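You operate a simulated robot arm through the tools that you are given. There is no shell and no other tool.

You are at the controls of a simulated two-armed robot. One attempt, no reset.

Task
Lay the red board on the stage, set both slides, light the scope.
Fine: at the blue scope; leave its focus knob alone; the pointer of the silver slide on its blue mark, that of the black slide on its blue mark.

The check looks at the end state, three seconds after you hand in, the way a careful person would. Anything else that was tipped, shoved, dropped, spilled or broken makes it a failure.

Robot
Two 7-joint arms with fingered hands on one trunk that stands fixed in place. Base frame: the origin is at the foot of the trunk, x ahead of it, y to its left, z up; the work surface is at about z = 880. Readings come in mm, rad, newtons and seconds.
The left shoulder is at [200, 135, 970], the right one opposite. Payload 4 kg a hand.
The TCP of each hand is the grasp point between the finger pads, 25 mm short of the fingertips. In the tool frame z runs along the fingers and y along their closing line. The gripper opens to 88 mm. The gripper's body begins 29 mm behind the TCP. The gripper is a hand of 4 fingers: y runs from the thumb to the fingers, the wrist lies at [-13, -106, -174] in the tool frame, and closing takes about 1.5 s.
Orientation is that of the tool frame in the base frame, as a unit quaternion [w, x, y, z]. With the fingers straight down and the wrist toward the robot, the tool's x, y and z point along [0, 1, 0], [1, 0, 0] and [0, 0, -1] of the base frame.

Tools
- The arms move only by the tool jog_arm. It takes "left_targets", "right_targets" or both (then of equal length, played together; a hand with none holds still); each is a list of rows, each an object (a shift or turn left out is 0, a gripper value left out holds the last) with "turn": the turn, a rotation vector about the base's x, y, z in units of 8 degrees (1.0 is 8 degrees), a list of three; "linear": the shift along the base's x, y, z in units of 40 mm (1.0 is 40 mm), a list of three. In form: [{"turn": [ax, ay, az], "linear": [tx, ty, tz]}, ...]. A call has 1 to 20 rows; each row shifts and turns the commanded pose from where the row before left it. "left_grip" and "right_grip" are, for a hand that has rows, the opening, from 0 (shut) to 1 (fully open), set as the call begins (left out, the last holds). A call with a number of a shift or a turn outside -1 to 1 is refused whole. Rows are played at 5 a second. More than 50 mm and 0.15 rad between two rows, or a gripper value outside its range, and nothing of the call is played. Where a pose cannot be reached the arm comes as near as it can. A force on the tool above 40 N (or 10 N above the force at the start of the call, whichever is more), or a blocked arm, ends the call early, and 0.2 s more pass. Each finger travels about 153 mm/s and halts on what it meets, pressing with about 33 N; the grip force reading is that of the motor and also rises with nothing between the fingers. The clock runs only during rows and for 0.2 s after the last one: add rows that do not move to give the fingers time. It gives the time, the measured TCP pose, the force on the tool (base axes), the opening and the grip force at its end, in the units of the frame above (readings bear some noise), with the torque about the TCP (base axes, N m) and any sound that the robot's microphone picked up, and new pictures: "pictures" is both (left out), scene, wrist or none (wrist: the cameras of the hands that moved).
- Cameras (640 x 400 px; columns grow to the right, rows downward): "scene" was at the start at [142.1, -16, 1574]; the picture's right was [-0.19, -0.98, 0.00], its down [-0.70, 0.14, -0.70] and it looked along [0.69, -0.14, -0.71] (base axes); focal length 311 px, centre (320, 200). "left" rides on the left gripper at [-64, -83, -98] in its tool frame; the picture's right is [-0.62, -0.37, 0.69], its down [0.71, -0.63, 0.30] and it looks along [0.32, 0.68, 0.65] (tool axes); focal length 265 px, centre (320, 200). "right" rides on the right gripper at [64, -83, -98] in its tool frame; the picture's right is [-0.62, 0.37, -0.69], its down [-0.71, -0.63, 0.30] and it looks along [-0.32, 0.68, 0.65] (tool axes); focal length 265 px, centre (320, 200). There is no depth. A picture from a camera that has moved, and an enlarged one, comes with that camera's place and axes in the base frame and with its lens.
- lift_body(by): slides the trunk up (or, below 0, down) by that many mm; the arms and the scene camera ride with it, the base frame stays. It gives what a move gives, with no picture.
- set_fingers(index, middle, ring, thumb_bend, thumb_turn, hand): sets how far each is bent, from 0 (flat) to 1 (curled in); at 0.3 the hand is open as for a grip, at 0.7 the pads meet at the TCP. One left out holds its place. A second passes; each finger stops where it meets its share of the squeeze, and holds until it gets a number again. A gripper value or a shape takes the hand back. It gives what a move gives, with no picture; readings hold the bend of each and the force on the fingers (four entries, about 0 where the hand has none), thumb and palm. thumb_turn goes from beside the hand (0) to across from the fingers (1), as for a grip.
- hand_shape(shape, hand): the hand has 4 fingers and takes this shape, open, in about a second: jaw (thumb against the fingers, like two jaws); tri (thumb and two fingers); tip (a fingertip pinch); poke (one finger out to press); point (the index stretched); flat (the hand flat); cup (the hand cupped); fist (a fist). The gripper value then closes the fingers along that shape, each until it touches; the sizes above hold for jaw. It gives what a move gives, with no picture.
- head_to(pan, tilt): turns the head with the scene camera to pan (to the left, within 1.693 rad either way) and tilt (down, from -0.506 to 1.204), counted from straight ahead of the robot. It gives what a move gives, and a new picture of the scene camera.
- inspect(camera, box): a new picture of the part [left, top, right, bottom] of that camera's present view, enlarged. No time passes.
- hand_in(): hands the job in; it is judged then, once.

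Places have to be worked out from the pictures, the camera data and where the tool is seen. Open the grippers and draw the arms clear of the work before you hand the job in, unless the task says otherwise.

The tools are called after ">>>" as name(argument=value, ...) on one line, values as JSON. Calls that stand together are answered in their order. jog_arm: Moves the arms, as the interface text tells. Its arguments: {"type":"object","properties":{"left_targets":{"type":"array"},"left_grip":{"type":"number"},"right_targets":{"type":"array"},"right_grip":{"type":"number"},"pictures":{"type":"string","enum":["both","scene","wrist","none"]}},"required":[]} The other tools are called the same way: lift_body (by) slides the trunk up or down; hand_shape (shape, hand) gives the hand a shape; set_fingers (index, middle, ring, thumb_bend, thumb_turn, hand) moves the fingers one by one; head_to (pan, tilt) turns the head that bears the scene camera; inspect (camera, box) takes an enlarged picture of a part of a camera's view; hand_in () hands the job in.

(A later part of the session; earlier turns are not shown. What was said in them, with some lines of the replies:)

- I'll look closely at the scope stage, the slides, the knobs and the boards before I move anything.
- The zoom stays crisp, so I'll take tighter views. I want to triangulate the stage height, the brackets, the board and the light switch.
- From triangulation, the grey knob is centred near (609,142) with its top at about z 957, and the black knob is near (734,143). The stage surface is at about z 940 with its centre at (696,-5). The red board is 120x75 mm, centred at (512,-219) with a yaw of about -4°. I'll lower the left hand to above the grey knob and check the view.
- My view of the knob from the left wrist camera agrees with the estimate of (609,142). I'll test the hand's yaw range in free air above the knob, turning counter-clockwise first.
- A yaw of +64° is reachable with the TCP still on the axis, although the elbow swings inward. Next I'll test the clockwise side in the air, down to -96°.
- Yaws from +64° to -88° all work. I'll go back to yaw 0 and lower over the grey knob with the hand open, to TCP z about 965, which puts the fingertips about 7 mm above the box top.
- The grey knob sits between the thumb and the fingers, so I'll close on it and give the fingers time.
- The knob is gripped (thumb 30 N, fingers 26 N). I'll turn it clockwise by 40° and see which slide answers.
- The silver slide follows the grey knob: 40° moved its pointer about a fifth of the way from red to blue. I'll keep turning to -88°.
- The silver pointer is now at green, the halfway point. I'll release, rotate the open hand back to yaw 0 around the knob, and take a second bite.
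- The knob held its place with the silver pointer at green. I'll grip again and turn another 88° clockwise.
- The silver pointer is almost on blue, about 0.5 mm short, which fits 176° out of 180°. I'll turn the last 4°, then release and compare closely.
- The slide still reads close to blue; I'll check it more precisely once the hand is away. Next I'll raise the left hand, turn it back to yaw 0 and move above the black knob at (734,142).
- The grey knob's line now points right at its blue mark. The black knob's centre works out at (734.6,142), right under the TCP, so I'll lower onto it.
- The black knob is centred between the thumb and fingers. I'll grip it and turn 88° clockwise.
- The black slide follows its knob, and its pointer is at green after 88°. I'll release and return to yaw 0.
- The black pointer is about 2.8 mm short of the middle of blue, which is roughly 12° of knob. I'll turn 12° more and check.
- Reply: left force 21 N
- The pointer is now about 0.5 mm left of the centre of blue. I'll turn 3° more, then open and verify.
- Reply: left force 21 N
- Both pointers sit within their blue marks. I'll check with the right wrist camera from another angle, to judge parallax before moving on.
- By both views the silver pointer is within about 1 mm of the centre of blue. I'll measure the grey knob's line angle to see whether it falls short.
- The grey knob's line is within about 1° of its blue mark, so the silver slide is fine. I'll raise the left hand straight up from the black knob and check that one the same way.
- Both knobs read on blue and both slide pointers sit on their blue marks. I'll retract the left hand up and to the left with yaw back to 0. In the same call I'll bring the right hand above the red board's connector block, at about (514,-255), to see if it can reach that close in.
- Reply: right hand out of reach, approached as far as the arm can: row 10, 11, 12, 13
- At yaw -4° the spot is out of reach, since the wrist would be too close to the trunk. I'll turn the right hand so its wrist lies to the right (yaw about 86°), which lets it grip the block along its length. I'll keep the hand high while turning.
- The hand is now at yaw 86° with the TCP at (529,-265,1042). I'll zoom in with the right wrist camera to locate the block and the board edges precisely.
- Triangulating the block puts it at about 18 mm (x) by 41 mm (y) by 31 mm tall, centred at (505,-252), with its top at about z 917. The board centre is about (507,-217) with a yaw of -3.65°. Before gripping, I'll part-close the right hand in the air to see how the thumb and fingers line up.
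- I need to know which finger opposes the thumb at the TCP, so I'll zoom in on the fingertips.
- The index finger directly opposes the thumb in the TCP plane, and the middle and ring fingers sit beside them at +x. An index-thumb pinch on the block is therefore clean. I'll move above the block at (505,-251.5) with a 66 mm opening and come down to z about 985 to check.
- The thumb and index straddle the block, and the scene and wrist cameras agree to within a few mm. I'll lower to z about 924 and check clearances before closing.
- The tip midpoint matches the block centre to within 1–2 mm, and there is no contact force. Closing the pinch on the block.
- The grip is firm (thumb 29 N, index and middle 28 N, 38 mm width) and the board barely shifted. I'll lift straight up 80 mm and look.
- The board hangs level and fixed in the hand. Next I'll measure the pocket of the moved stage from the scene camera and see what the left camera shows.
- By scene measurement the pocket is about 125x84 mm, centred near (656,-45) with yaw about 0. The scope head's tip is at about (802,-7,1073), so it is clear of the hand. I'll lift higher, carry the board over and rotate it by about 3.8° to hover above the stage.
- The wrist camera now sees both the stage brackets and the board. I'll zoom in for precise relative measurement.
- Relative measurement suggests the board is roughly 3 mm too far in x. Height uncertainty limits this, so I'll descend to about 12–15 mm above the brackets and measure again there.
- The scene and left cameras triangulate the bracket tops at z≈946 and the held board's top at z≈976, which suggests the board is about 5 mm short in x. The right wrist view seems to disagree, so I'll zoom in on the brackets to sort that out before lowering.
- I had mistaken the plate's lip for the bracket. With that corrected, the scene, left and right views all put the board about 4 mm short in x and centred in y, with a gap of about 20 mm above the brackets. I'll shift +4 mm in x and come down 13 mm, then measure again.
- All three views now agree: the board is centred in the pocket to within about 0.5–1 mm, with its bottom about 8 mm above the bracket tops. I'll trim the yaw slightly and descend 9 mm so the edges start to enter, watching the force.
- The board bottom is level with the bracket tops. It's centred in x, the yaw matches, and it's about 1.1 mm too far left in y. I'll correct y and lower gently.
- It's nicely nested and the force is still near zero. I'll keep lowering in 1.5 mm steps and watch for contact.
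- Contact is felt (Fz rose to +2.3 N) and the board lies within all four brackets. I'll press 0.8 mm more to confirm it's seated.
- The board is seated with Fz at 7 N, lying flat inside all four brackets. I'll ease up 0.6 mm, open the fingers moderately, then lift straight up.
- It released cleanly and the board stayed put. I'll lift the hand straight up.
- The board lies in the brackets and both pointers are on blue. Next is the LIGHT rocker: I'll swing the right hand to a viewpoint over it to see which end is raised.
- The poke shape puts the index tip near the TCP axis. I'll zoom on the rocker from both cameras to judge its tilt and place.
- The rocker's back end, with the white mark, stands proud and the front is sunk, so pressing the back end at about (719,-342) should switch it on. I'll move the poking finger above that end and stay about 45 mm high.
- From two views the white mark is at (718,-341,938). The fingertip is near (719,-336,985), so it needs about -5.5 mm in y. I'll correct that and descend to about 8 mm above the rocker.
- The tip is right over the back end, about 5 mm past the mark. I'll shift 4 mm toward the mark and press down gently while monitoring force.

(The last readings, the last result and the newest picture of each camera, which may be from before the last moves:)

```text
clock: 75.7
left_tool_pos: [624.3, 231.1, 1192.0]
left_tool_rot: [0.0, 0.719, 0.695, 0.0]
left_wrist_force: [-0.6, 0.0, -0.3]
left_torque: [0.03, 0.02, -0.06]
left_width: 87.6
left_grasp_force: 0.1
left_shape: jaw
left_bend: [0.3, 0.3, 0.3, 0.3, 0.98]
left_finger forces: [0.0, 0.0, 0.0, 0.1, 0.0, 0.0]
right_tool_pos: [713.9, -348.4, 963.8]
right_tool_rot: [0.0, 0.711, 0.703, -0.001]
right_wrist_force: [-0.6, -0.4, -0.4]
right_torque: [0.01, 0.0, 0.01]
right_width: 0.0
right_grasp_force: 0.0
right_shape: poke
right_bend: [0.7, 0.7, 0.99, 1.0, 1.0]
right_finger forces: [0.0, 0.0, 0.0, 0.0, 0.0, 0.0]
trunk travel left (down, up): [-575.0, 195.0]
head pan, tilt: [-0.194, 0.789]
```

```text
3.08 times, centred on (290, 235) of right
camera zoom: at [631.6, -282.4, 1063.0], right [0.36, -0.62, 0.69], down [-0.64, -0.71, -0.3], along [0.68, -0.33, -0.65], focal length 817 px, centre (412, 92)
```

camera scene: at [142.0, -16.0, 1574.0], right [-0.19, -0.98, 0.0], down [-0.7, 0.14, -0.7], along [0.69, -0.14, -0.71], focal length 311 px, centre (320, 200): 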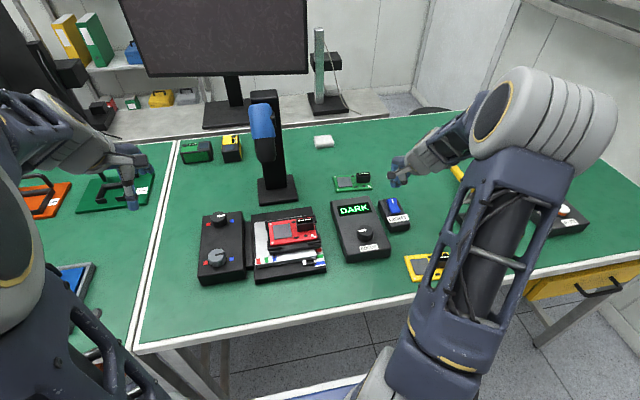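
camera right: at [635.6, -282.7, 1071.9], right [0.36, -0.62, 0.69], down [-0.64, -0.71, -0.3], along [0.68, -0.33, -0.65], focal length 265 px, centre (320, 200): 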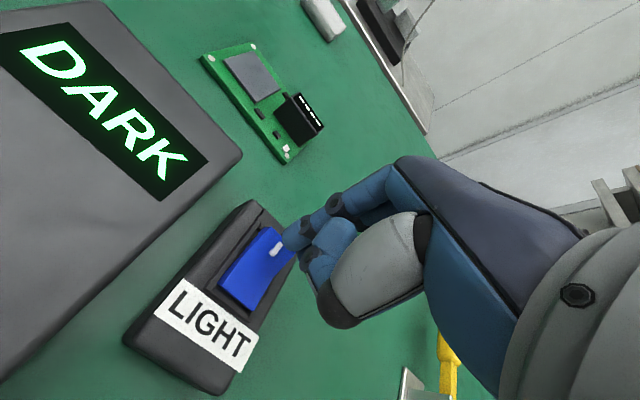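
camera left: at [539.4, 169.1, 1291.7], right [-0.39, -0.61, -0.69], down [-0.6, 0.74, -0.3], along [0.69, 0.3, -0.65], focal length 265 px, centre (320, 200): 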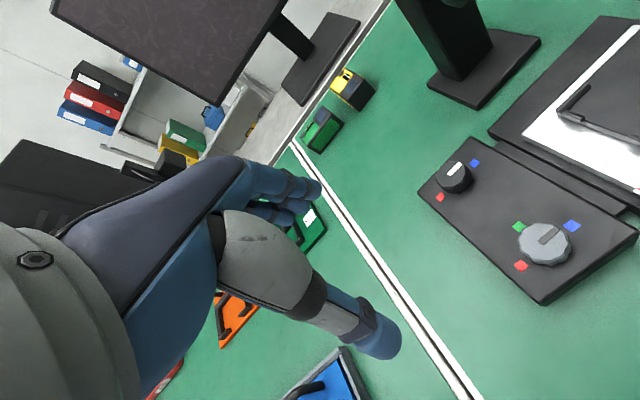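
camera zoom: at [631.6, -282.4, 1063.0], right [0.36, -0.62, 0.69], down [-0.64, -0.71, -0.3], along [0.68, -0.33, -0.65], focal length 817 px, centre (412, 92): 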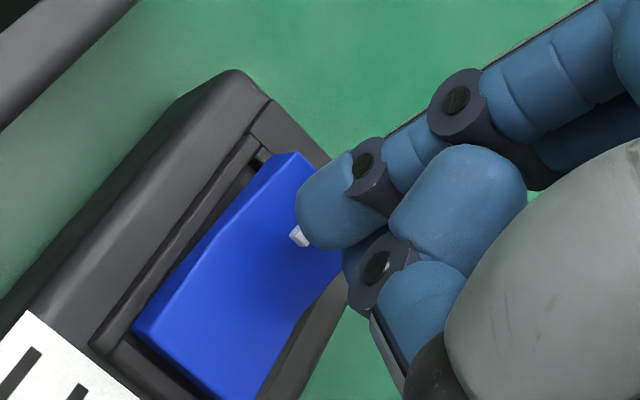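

No contact yet, but the tip is right over the mark. I'll continue down in small steps.

>>> jog_arm(right_targets=[{"linear": [0, 0, -0.05]}, {"linear": [0, 0, -0.05]}, {"linear": [0, 0, 0]}], pictures="none")

>>> inspect(camera="right", box=[210, 170, 370, 300])

>>> inspect(camera="scene", box=[330, 180, 418, 240])

```text
clock: 76.5
left_tool_pos: [625.8, 230.0, 1191.4]
left_tool_rot: [0.0, 0.72, 0.694, 0.001]
left_wrist_force: [-0.1, -0.7, 0.2]
left_torque: [-0.05, 0.0, 0.01]
left_width: 87.4
left_grasp_force: 0.2
left_shape: jaw
left_bend: [0.3, 0.3, 0.3, 0.3, 0.98]
left_finger forces: [0.0, 0.1, 0.0, 0.1, 0.0, 0.1]
right_tool_pos: [715.3, -347.2, 960.6]
right_tool_rot: [0.0, 0.711, 0.704, 0.001]
right_wrist_force: [-0.3, -0.5, -1.6]
right_torque: [0.0, 0.03, 0.03]
right_width: 0.3
right_grasp_force: 0.1
right_shape: poke
right_bend: [0.7, 0.7, 0.99, 1.0, 1.0]
right_finger forces: [0.0, 0.0, 0.0, 0.0, 0.0, 0.0]
trunk travel left (down, up): [-575.0, 195.0]
head pan, tilt: [-0.194, 0.789]
```

```text
3.08 times, centred on (290, 235) of right
camera zoom: at [631.5, -282.0, 1059.2], right [0.36, -0.62, 0.69], down [-0.64, -0.71, -0.3], along [0.68, -0.33, -0.65], focal length 817 px, centre (412, 92)
```

zoom: 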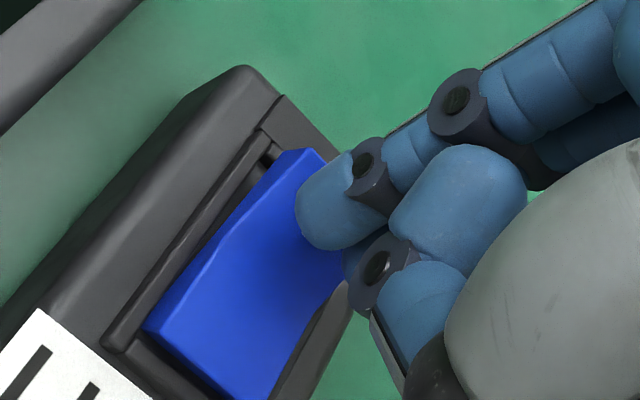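

```text
6.67 times, centred on (374, 210) of scene
camera zoom: at [142.2, -16.0, 1574.0], right [-0.19, -0.98, 0.0], down [-0.7, 0.14, -0.7], along [0.69, -0.14, -0.71], focal length 2076 px, centre (-40, 133)
```

zoom: 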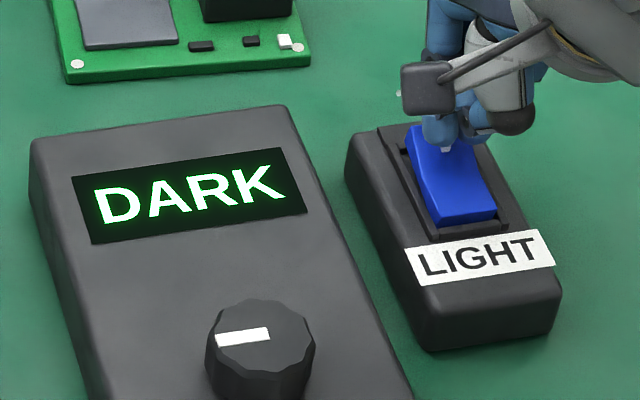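

Still barely any force; the tip is just at the surface. I'll keep pressing another 4 mm in small steps.

>>> jog_arm(right_targets=[{"linear": [0, 0, -0.05]}, {"linear": [0, 0, -0.05]}, {"linear": [0, 0, 0]}], pictures="none")

>>> inspect(camera="scene", box=[330, 180, 418, 240])

>>> inspect(camera="right", box=[210, 170, 370, 300])

```text
clock: 77.3
left_tool_pos: [625.1, 230.9, 1192.2]
left_tool_rot: [0.0, 0.719, 0.695, -0.001]
left_wrist_force: [0.2, -0.2, 0.0]
left_torque: [-0.03, 0.0, 0.01]
left_width: 87.6
left_grasp_force: 0.0
left_shape: jaw
left_bend: [0.3, 0.3, 0.3, 0.3, 0.98]
left_finger forces: [0.1, 0.0, 0.0, 0.0, 0.0, 0.1]
right_tool_pos: [714.9, -347.3, 957.3]
right_tool_rot: [0.0, 0.711, 0.703, 0.0]
right_wrist_force: [-0.4, -0.8, 0.2]
right_torque: [-0.01, 0.0, 0.02]
right_width: 0.1
right_grasp_force: 0.1
right_shape: poke
right_bend: [0.7, 0.7, 0.99, 1.0, 1.0]
right_finger forces: [0.1, 0.0, 0.0, 0.0, 0.0, 0.1]
trunk travel left (down, up): [-575.0, 195.0]
head pan, tilt: [-0.194, 0.789]
```

```text
6.67 times, centred on (374, 210) of scene
camera zoom: at [142.2, -16.0, 1574.0], right [-0.19, -0.98, 0.0], down [-0.7, 0.14, -0.7], along [0.69, -0.14, -0.71], focal length 2076 px, centre (-40, 133)
```

zoom: 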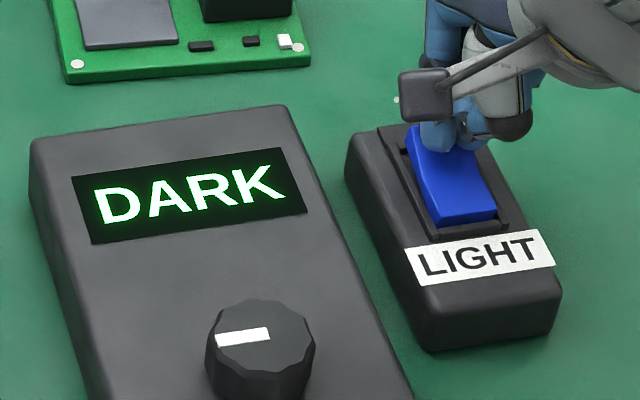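

```text
3.08 times, centred on (290, 235) of right
camera zoom: at [631.9, -281.9, 1055.6], right [0.36, -0.62, 0.69], down [-0.64, -0.71, -0.3], along [0.68, -0.33, -0.65], focal length 817 px, centre (412, 92)
```

zoom: 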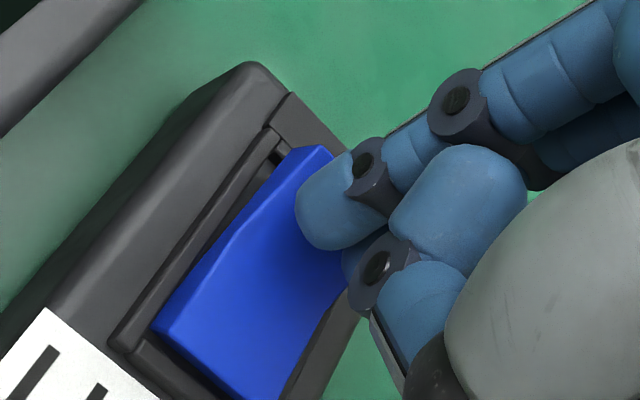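

Still no reaction at TCP z 957. The tip is a little shorter than I assumed, so I'll continue down another 4 mm.

>>> jog_arm(right_targets=[{"linear": [0, 0, -0.05]}, {"linear": [0, 0, -0.05]}, {"linear": [0, 0, 0]}], pictures="none")

>>> inspect(camera="scene", box=[330, 180, 418, 240])

>>> inspect(camera="right", box=[210, 170, 370, 300])

```text
clock: 78.1
left_tool_pos: [625.0, 230.6, 1192.3]
left_tool_rot: [-0.001, 0.72, 0.694, 0.0]
left_wrist_force: [0.1, 0.6, 0.3]
left_torque: [0.04, 0.0, -0.01]
left_width: 87.8
left_grasp_force: 0.1
left_shape: jaw
left_bend: [0.3, 0.3, 0.3, 0.3, 0.98]
left_finger forces: [0.1, 0.0, 0.0, 0.0, 0.0, 0.0]
right_tool_pos: [714.2, -347.2, 952.6]
right_tool_rot: [-0.001, 0.71, 0.704, 0.0]
right_wrist_force: [-0.7, 0.2, -0.1]
right_torque: [-0.03, 0.0, -0.03]
right_width: 0.0
right_grasp_force: 0.0
right_shape: poke
right_bend: [0.7, 0.7, 0.99, 1.0, 1.0]
right_finger forces: [0.0, 0.0, 0.0, 0.0, 0.1, 0.1]
trunk travel left (down, up): [-575.0, 195.0]
head pan, tilt: [-0.194, 0.789]
```

```text
6.67 times, centred on (374, 210) of scene
camera zoom: at [142.2, -16.0, 1574.0], right [-0.19, -0.98, 0.0], down [-0.7, 0.14, -0.7], along [0.69, -0.14, -0.71], focal length 2076 px, centre (-40, 133)
```

zoom: 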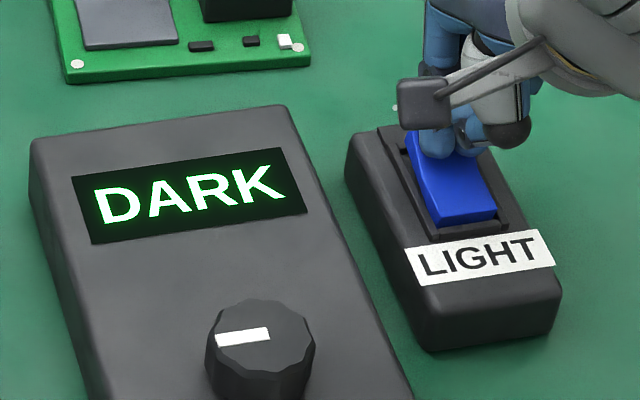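

```text
3.08 times, centred on (290, 235) of right
camera zoom: at [631.9, -282.0, 1051.6], right [0.36, -0.62, 0.69], down [-0.64, -0.71, -0.3], along [0.68, -0.33, -0.65], focal length 817 px, centre (412, 92)
```

zoom: 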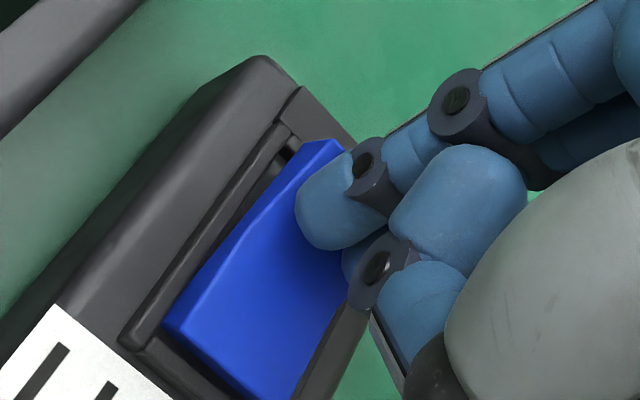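

Triangulating the fingertip as a sphere puts it at (710,-334) with its bottom at z≈939.5, so it's too far left and too close to the pivot. I'll raise 4 mm and shift by +9 in x and -8 in y, to sit over the marked end.

>>> jog_arm(right_targets=[{"linear": [0, 0, 0.1]}, {"linear": [0.225, -0.2, 0]}, {"linear": [0, 0, 0]}], pictures="none")

>>> inspect(camera="scene", box=[376, 185, 416, 217])

>>> inspect(camera="right", box=[210, 170, 370, 300])

```text
clock: 78.9
left_tool_pos: [625.2, 230.2, 1192.5]
left_tool_rot: [0.0, 0.719, 0.695, 0.0]
left_wrist_force: [0.1, -0.5, 0.0]
left_torque: [0.01, -0.04, 0.01]
left_width: 87.5
left_grasp_force: 0.1
left_shape: jaw
left_bend: [0.3, 0.3, 0.3, 0.3, 0.98]
left_finger forces: [0.1, 0.0, 0.0, 0.0, 0.0, 0.1]
right_tool_pos: [724.1, -355.4, 956.2]
right_tool_rot: [0.0, 0.711, 0.704, 0.0]
right_wrist_force: [-0.5, -0.3, -0.8]
right_torque: [0.01, 0.01, -0.01]
right_width: 0.0
right_grasp_force: 0.1
right_shape: poke
right_bend: [0.7, 0.7, 0.99, 1.0, 1.0]
right_finger forces: [0.0, 0.0, 0.0, 0.0, 0.0, 0.0]
trunk travel left (down, up): [-575.0, 195.0]
head pan, tilt: [-0.194, 0.789]
```

```text
12.50 times, centred on (396, 201) of scene
camera zoom: at [142.1, -16.0, 1574.0], right [-0.19, -0.98, 0.0], down [-0.7, 0.14, -0.7], along [0.69, -0.14, -0.71], focal length 3893 px, centre (-630, 188)
```

zoom: 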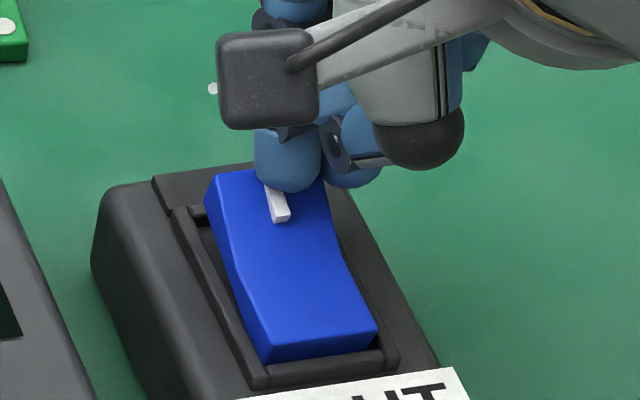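

```text
3.08 times, centred on (290, 235) of right
camera zoom: at [640.6, -290.0, 1055.4], right [0.36, -0.62, 0.69], down [-0.64, -0.71, -0.3], along [0.68, -0.33, -0.65], focal length 817 px, centre (412, 92)
```

zoom: 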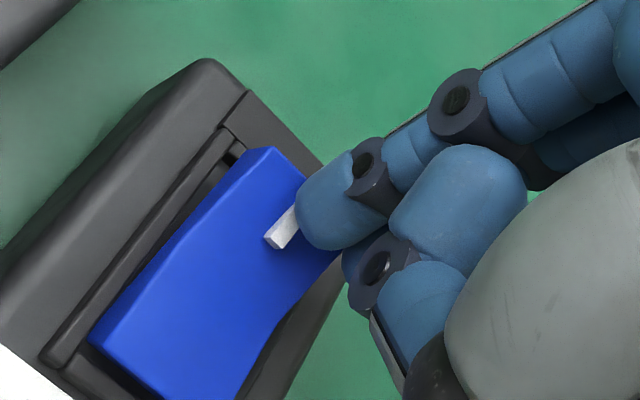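

The index is centred over the marked end, but the middle finger hangs about as low and could touch the box. I'll curl the middle finger fully in before pressing.

>>> set_fingers(hand="right", middle=1.0, ring=1.0, index=0.7)

>>> inspect(camera="scene", box=[376, 185, 416, 217])

>>> inspect(camera="right", box=[210, 170, 370, 300])

```text
clock: 79.9
left_tool_pos: [624.7, 230.8, 1191.8]
left_tool_rot: [0.0, 0.72, 0.694, 0.0]
left_wrist_force: [0.6, 0.5, 0.4]
left_torque: [-0.01, 0.0, -0.03]
left_width: 87.4
left_grasp_force: 0.0
left_shape: jaw
left_bend: [0.3, 0.3, 0.3, 0.3, 0.98]
left_finger forces: [0.0, 0.0, 0.1, 0.0, 0.0, 0.0]
right_tool_pos: [723.3, -355.8, 957.3]
right_tool_rot: [0.0, 0.711, 0.704, 0.001]
right_wrist_force: [-0.2, -0.8, -0.2]
right_torque: [0.03, -0.02, -0.01]
right_width: 23.9
right_grasp_force: 0.2
right_shape: fingers
right_bend: [0.7, 1.0, 1.0, 1.0, 1.0]
right_finger forces: [0.0, 0.0, 0.0, 0.0, 0.0, 0.0]
trunk travel left (down, up): [-575.0, 195.0]
head pan, tilt: [-0.194, 0.789]
```

```text
12.50 times, centred on (396, 201) of scene
camera zoom: at [142.2, -16.0, 1574.0], right [-0.19, -0.98, 0.0], down [-0.7, 0.14, -0.7], along [0.69, -0.14, -0.71], focal length 3893 px, centre (-630, 188)
```

zoom: 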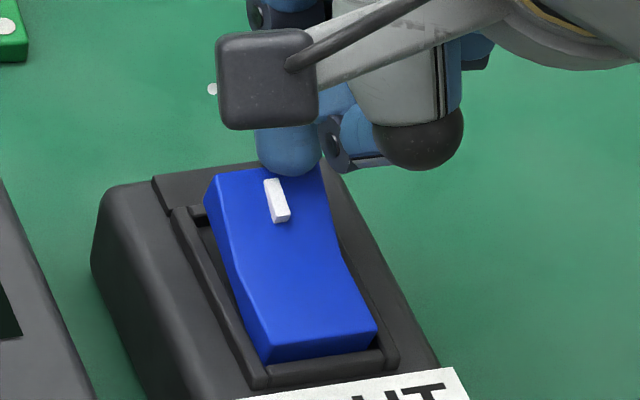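

```text
3.08 times, centred on (290, 235) of right
camera zoom: at [640.6, -290.0, 1055.3], right [0.36, -0.62, 0.69], down [-0.64, -0.71, -0.3], along [0.68, -0.33, -0.65], focal length 817 px, centre (412, 92)
```

zoom: 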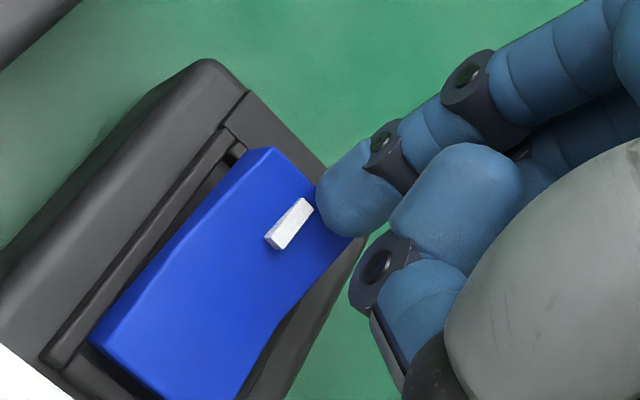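

The tip is now centred at (720,-342.5) with its bottom at z≈946, the other fingers are tucked clear, and the rocker surface is at about 938. I'll press down in steps.

>>> jog_arm(right_targets=[{"linear": [0, 0, -0.08]}, {"linear": [0, 0, -0.07]}, {"linear": [0, 0, -0.05]}, {"linear": [0, 0, 0]}], pictures="none")

>>> inspect(camera="scene", box=[340, 185, 416, 240])

>>> inspect(camera="right", box=[210, 170, 370, 300])

```text
clock: 80.9
left_tool_pos: [624.8, 230.0, 1192.2]
left_tool_rot: [0.0, 0.72, 0.694, 0.0]
left_wrist_force: [-0.6, 0.3, -0.4]
left_torque: [-0.03, 0.02, -0.02]
left_width: 87.5
left_grasp_force: 0.1
left_shape: jaw
left_bend: [0.3, 0.3, 0.3, 0.3, 0.98]
left_finger forces: [0.1, 0.1, 0.1, 0.0, 0.1, 0.0]
right_tool_pos: [723.8, -355.0, 948.3]
right_tool_rot: [-0.001, 0.71, 0.704, 0.0]
right_wrist_force: [0.0, 0.0, 0.6]
right_torque: [0.0, -0.03, -0.03]
right_width: 23.8
right_grasp_force: 0.1
right_shape: fingers
right_bend: [0.7, 1.0, 1.0, 1.0, 1.0]
right_finger forces: [0.0, 0.0, 0.0, 0.0, 0.0, 0.0]
trunk travel left (down, up): [-575.0, 195.0]
head pan, tilt: [-0.194, 0.789]
heard: click
```

```text
7.27 times, centred on (378, 212) of scene
camera zoom: at [142.2, -16.0, 1574.0], right [-0.19, -0.98, 0.0], down [-0.7, 0.14, -0.7], along [0.69, -0.14, -0.71], focal length 2265 px, centre (-102, 109)
```

zoom: 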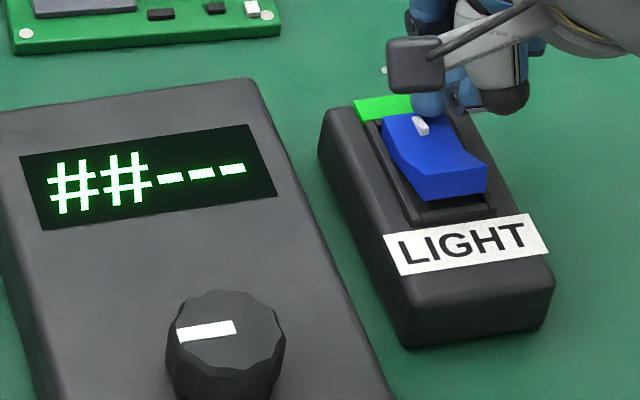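

```text
3.08 times, centred on (290, 235) of right
camera zoom: at [640.5, -289.9, 1047.0], right [0.36, -0.62, 0.69], down [-0.64, -0.71, -0.3], along [0.68, -0.33, -0.65], focal length 817 px, centre (412, 92)
```

zoom: 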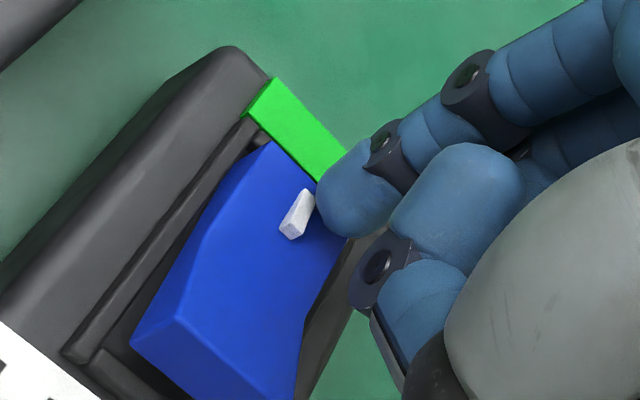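

There was a click, the rocker flipped, the green lamp came on and the display changed from DARK. I'll raise the finger straight up, clear of the switch.

>>> jog_arm(right_targets=[{"linear": [0, 0, 0.4]}, {"linear": [0, 0, 0.8]}, {"linear": [0, 0, 0.9]}, {"linear": [0, 0, 0.9]}, {"linear": [0, 0, 0]}], pictures="both")

>>> inspect(camera="scene", box=[325, 185, 421, 265])

>>> inspect(camera="scene", box=[190, 195, 340, 290])

```text
clock: 82.1
left_tool_pos: [624.2, 230.3, 1192.1]
left_tool_rot: [0.0, 0.72, 0.694, 0.0]
left_wrist_force: [-0.4, 0.7, -1.0]
left_torque: [0.0, 0.02, 0.03]
left_width: 87.7
left_grasp_force: 0.0
left_shape: jaw
left_bend: [0.3, 0.3, 0.3, 0.3, 0.98]
left_finger forces: [0.1, 0.0, 0.0, 0.0, 0.0, 0.0]
right_tool_pos: [721.4, -357.3, 1069.7]
right_tool_rot: [0.0, 0.711, 0.704, 0.0]
right_wrist_force: [0.4, 0.2, 0.8]
right_torque: [0.01, 0.0, 0.0]
right_width: 23.5
right_grasp_force: 0.1
right_shape: fingers
right_bend: [0.7, 1.0, 1.0, 1.0, 1.0]
right_finger forces: [0.0, 0.1, 0.0, 0.0, 0.0, 0.1]
trunk travel left (down, up): [-575.0, 195.0]
head pan, tilt: [-0.194, 0.789]
camera scene: at [142.2, -16.1, 1573.9], right [-0.19, -0.98, 0.0], down [-0.7, 0.14, -0.7], along [0.69, -0.14, -0.71], focal length 311 px, centre (320, 200)
camera right: at [639.2, -290.3, 1167.9], right [0.36, -0.62, 0.69], down [-0.64, -0.71, -0.3], along [0.68, -0.33, -0.65], focal length 265 px, centre (320, 200)
```

scene: 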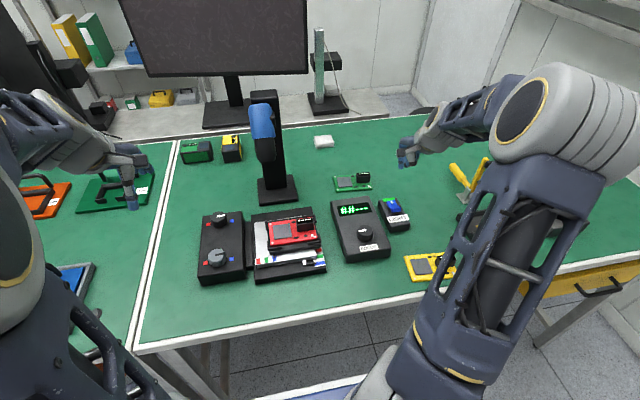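
right: 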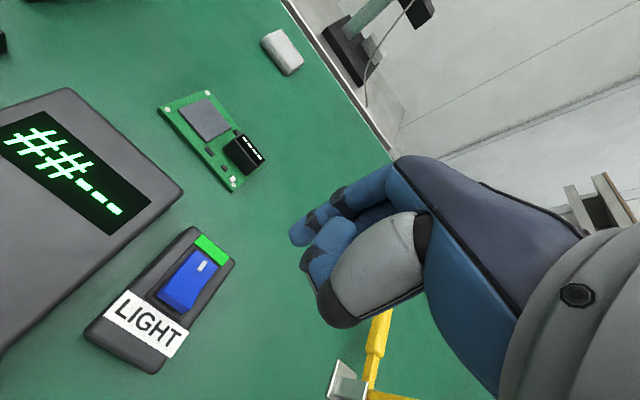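

```text
5.00 times, centred on (373, 225) of scene
camera zoom: at [142.2, -16.1, 1573.9], right [-0.19, -0.98, 0.0], down [-0.7, 0.14, -0.7], along [0.69, -0.14, -0.71], focal length 1557 px, centre (55, 75)
```

zoom: 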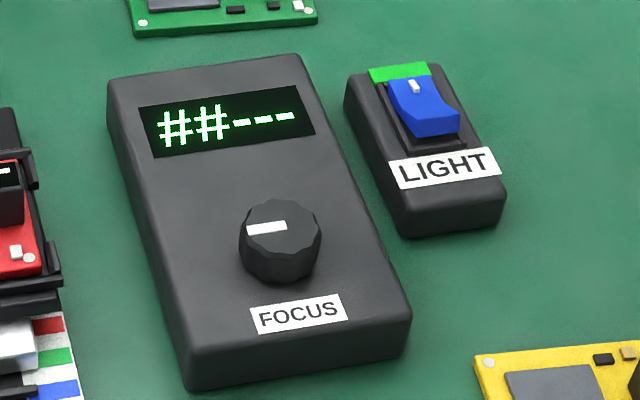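

```text
4.21 times, centred on (265, 242) of scene
camera zoom: at [142.2, -16.1, 1573.9], right [-0.19, -0.98, 0.0], down [-0.7, 0.14, -0.7], along [0.69, -0.14, -0.71], focal length 1311 px, centre (552, 21)
```

zoom: 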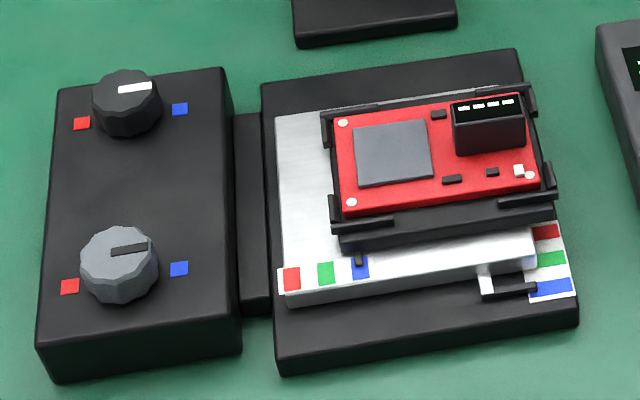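

The lamp is lit, the focus knob is untouched, and the board and knobs are in place. I'll open the right hand to jaw and draw it back up toward its starting place.

>>> hand_shape(shape="jaw", hand="right")

>>> jog_arm(right_targets=[{"linear": [0, 0, 0.9]}, {"linear": [0, 0, 0.9]}, {"linear": [0, 0, 0.9]}, {"linear": [-0.9, 0.23, 0.2]}, {"linear": [-0.9, 0.23, 0.2]}, {"linear": [-0.9, 0.23, 0.2]}, {"linear": [-0.9, 0.23, 0]}, {"linear": [-0.9, 0.23, 0]}, {"linear": [-0.9, 0.23, 0]}, {"linear": [0, 0, 0]}], right_grip=1, pictures="both")

>>> inspect(camera="scene", box=[245, 200, 340, 275])

>>> inspect(camera="right", box=[0, 0, 320, 200])

>>> inspect(camera="scene", box=[255, 245, 340, 275])

```text
clock: 83.0
left_tool_pos: [624.9, 230.8, 1192.4]
left_tool_rot: [-0.001, 0.72, 0.694, 0.0]
left_wrist_force: [0.1, -0.8, 0.2]
left_torque: [-0.01, 0.0, 0.0]
left_width: 87.8
left_grasp_force: 0.0
left_shape: jaw
left_bend: [0.3, 0.3, 0.3, 0.3, 0.98]
left_finger forces: [0.0, 0.1, 0.0, 0.0, 0.0, 0.0]
right_tool_pos: [722.0, -356.0, 1068.6]
right_tool_rot: [-0.001, 0.711, 0.703, 0.0]
right_wrist_force: [0.3, -0.5, -0.2]
right_torque: [0.0, 0.01, -0.02]
right_width: 87.8
right_grasp_force: 0.1
right_shape: jaw
right_bend: [0.3, 0.3, 0.3, 0.3, 0.98]
right_finger forces: [0.1, 0.0, 0.0, 0.0, 0.1, 0.0]
trunk travel left (down, up): [-575.0, 195.0]
head pan, tilt: [-0.194, 0.789]
```

```text
clock: 85.2
left_tool_pos: [625.5, 230.4, 1193.2]
left_tool_rot: [0.0, 0.72, 0.694, 0.0]
left_wrist_force: [-0.4, 0.5, 0.0]
left_torque: [-0.01, 0.01, 0.02]
left_width: 87.7
left_grasp_force: 0.0
left_shape: jaw
left_bend: [0.3, 0.3, 0.3, 0.3, 0.98]
left_finger forces: [0.0, 0.0, 0.0, 0.1, 0.0, 0.0]
right_tool_pos: [506.4, -302.6, 1199.4]
right_tool_rot: [-0.001, 0.711, 0.703, 0.0]
right_wrist_force: [-0.4, -0.5, -0.8]
right_torque: [-0.02, -0.02, 0.05]
right_width: 87.9
right_grasp_force: 0.1
right_shape: jaw
right_bend: [0.3, 0.3, 0.3, 0.3, 0.98]
right_finger forces: [0.0, 0.0, 0.0, 0.0, 0.0, 0.0]
trunk travel left (down, up): [-575.0, 195.0]
head pan, tilt: [-0.194, 0.789]
camera scene: at [142.2, -16.1, 1574.0], right [-0.19, -0.98, 0.0], down [-0.7, 0.14, -0.7], along [0.69, -0.14, -0.71], focal length 311 px, centre (320, 200)
camera right: at [423.5, -236.9, 1298.6], right [0.36, -0.62, 0.69], down [-0.64, -0.71, -0.3], along [0.68, -0.33, -0.65], focal length 265 px, centre (320, 200)
```

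scene: 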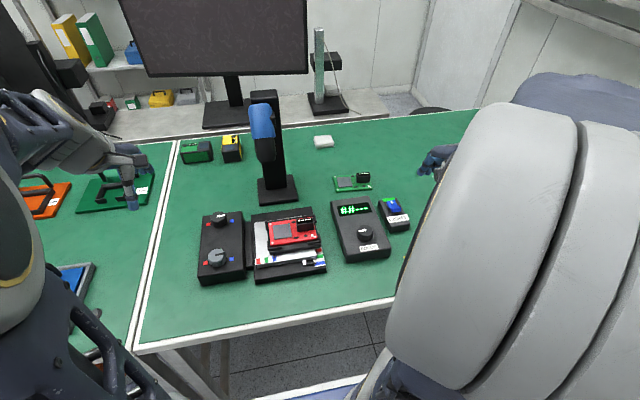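
right: 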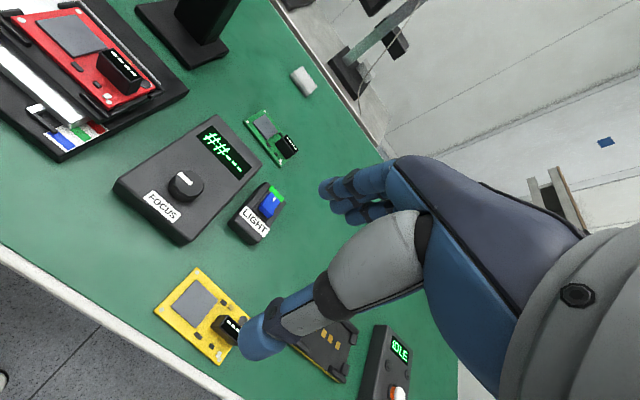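

```text
5.33 times, centred on (292, 238) of scene
camera zoom: at [142.2, -16.1, 1574.0], right [-0.19, -0.98, 0.0], down [-0.7, 0.14, -0.7], along [0.69, -0.14, -0.71], focal length 1661 px, centre (467, 0)
```

zoom: 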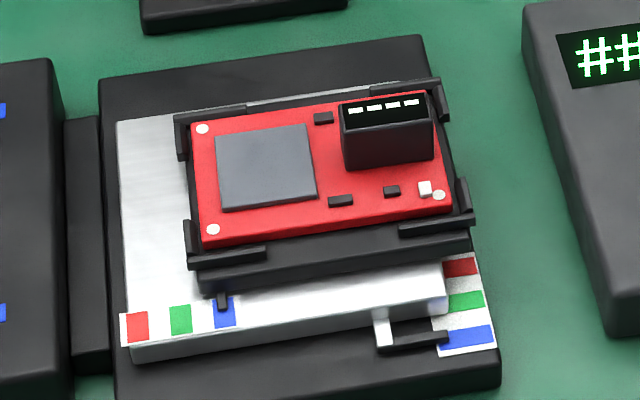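

```text
2.00 times, centred on (160, 100) of right
camera zoom: at [423.5, -236.9, 1298.6], right [0.36, -0.62, 0.69], down [-0.64, -0.71, -0.3], along [0.68, -0.33, -0.65], focal length 531 px, centre (640, 400)
```

zoom: 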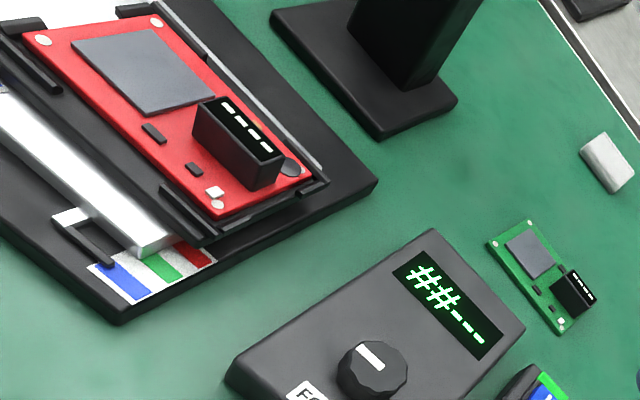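

```text
7.53 times, centred on (298, 260) of scene
camera zoom: at [142.2, -16.1, 1574.0], right [-0.19, -0.98, 0.0], down [-0.7, 0.14, -0.7], along [0.69, -0.14, -0.71], focal length 2345 px, centre (489, -252)
```

zoom: 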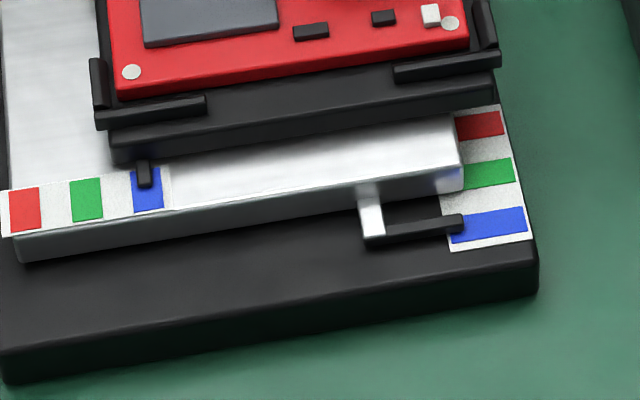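

Both pointers read on blue. I'll take a final close look at how the board sits in the brackets, from the left and right cameras.

>>> inspect(camera="left", box=[520, 10, 640, 160])

>>> inspect(camera="right", box=[0, 0, 175, 125])

>>> inspect(camera="scene", box=[265, 205, 325, 255])

```text
2.67 times, centred on (580, 85) of left
camera zoom: at [539.5, 169.0, 1291.7], right [-0.39, -0.61, -0.69], down [-0.6, 0.74, -0.3], along [0.69, 0.3, -0.65], focal length 708 px, centre (-373, 507)
```

zoom: 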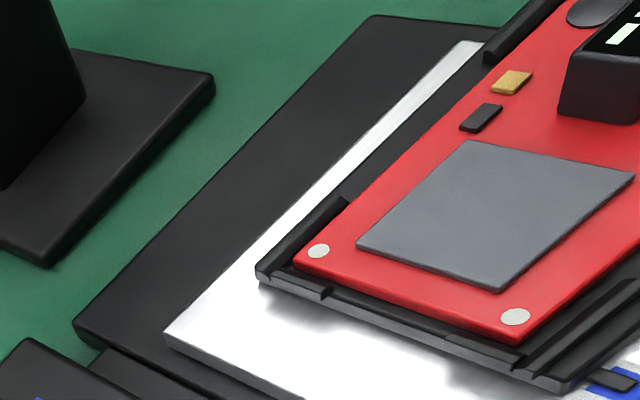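

```text
3.20 times, centred on (88, 62) of right
camera zoom: at [423.5, -236.9, 1298.6], right [0.36, -0.62, 0.69], down [-0.64, -0.71, -0.3], along [0.68, -0.33, -0.65], focal length 849 px, centre (1064, 640)
```

zoom: 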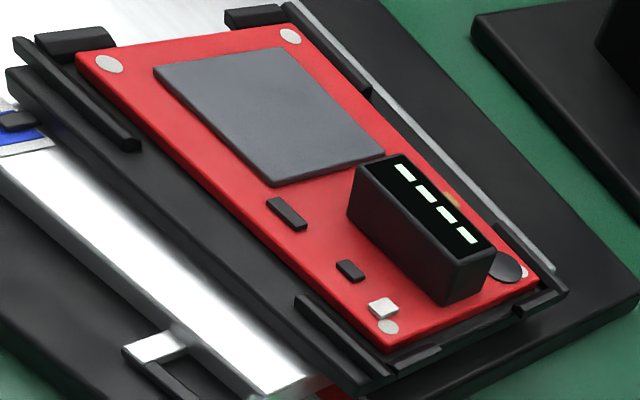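

```text
8.00 times, centred on (295, 230) of scene
camera zoom: at [142.2, -16.1, 1574.0], right [-0.19, -0.98, 0.0], down [-0.7, 0.14, -0.7], along [0.69, -0.14, -0.71], focal length 2491 px, centre (520, -40)
```

zoom: 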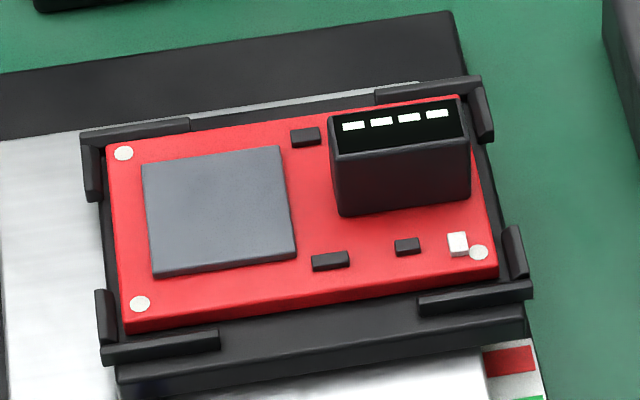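

The board lies flat inside all four brackets, both pointers are on blue, the light is on and the focus knob is untouched. Both hands are open and drawn back, so I'm handing in.

>>> hand_in()

```text
The job is handed in.
```

The job is handed in. The red board is on the blue scope's stage, both slides are at blue, and the light is on.

- **Board:** it lies flat inside all four stage brackets, with a small gap on every side.
- **Slides:** the silver and black pointers each sit on their blue mark. I set them by turning the grey and black knobs from red to blue. The closest views put both within about 1 mm of the mark's centre.
- **Light:** the marked end of the LIGHT rocker is pressed down and its green lamp is lit. The display changed from DARK to `##---`. I left the focus knob alone, so that reading is whatever the current focus gives.
- **Rest of the bench:** I saw nothing else knocked or shifted in the last pictures, though the right arm hid part of the scene view. Both hands are open and drawn back.
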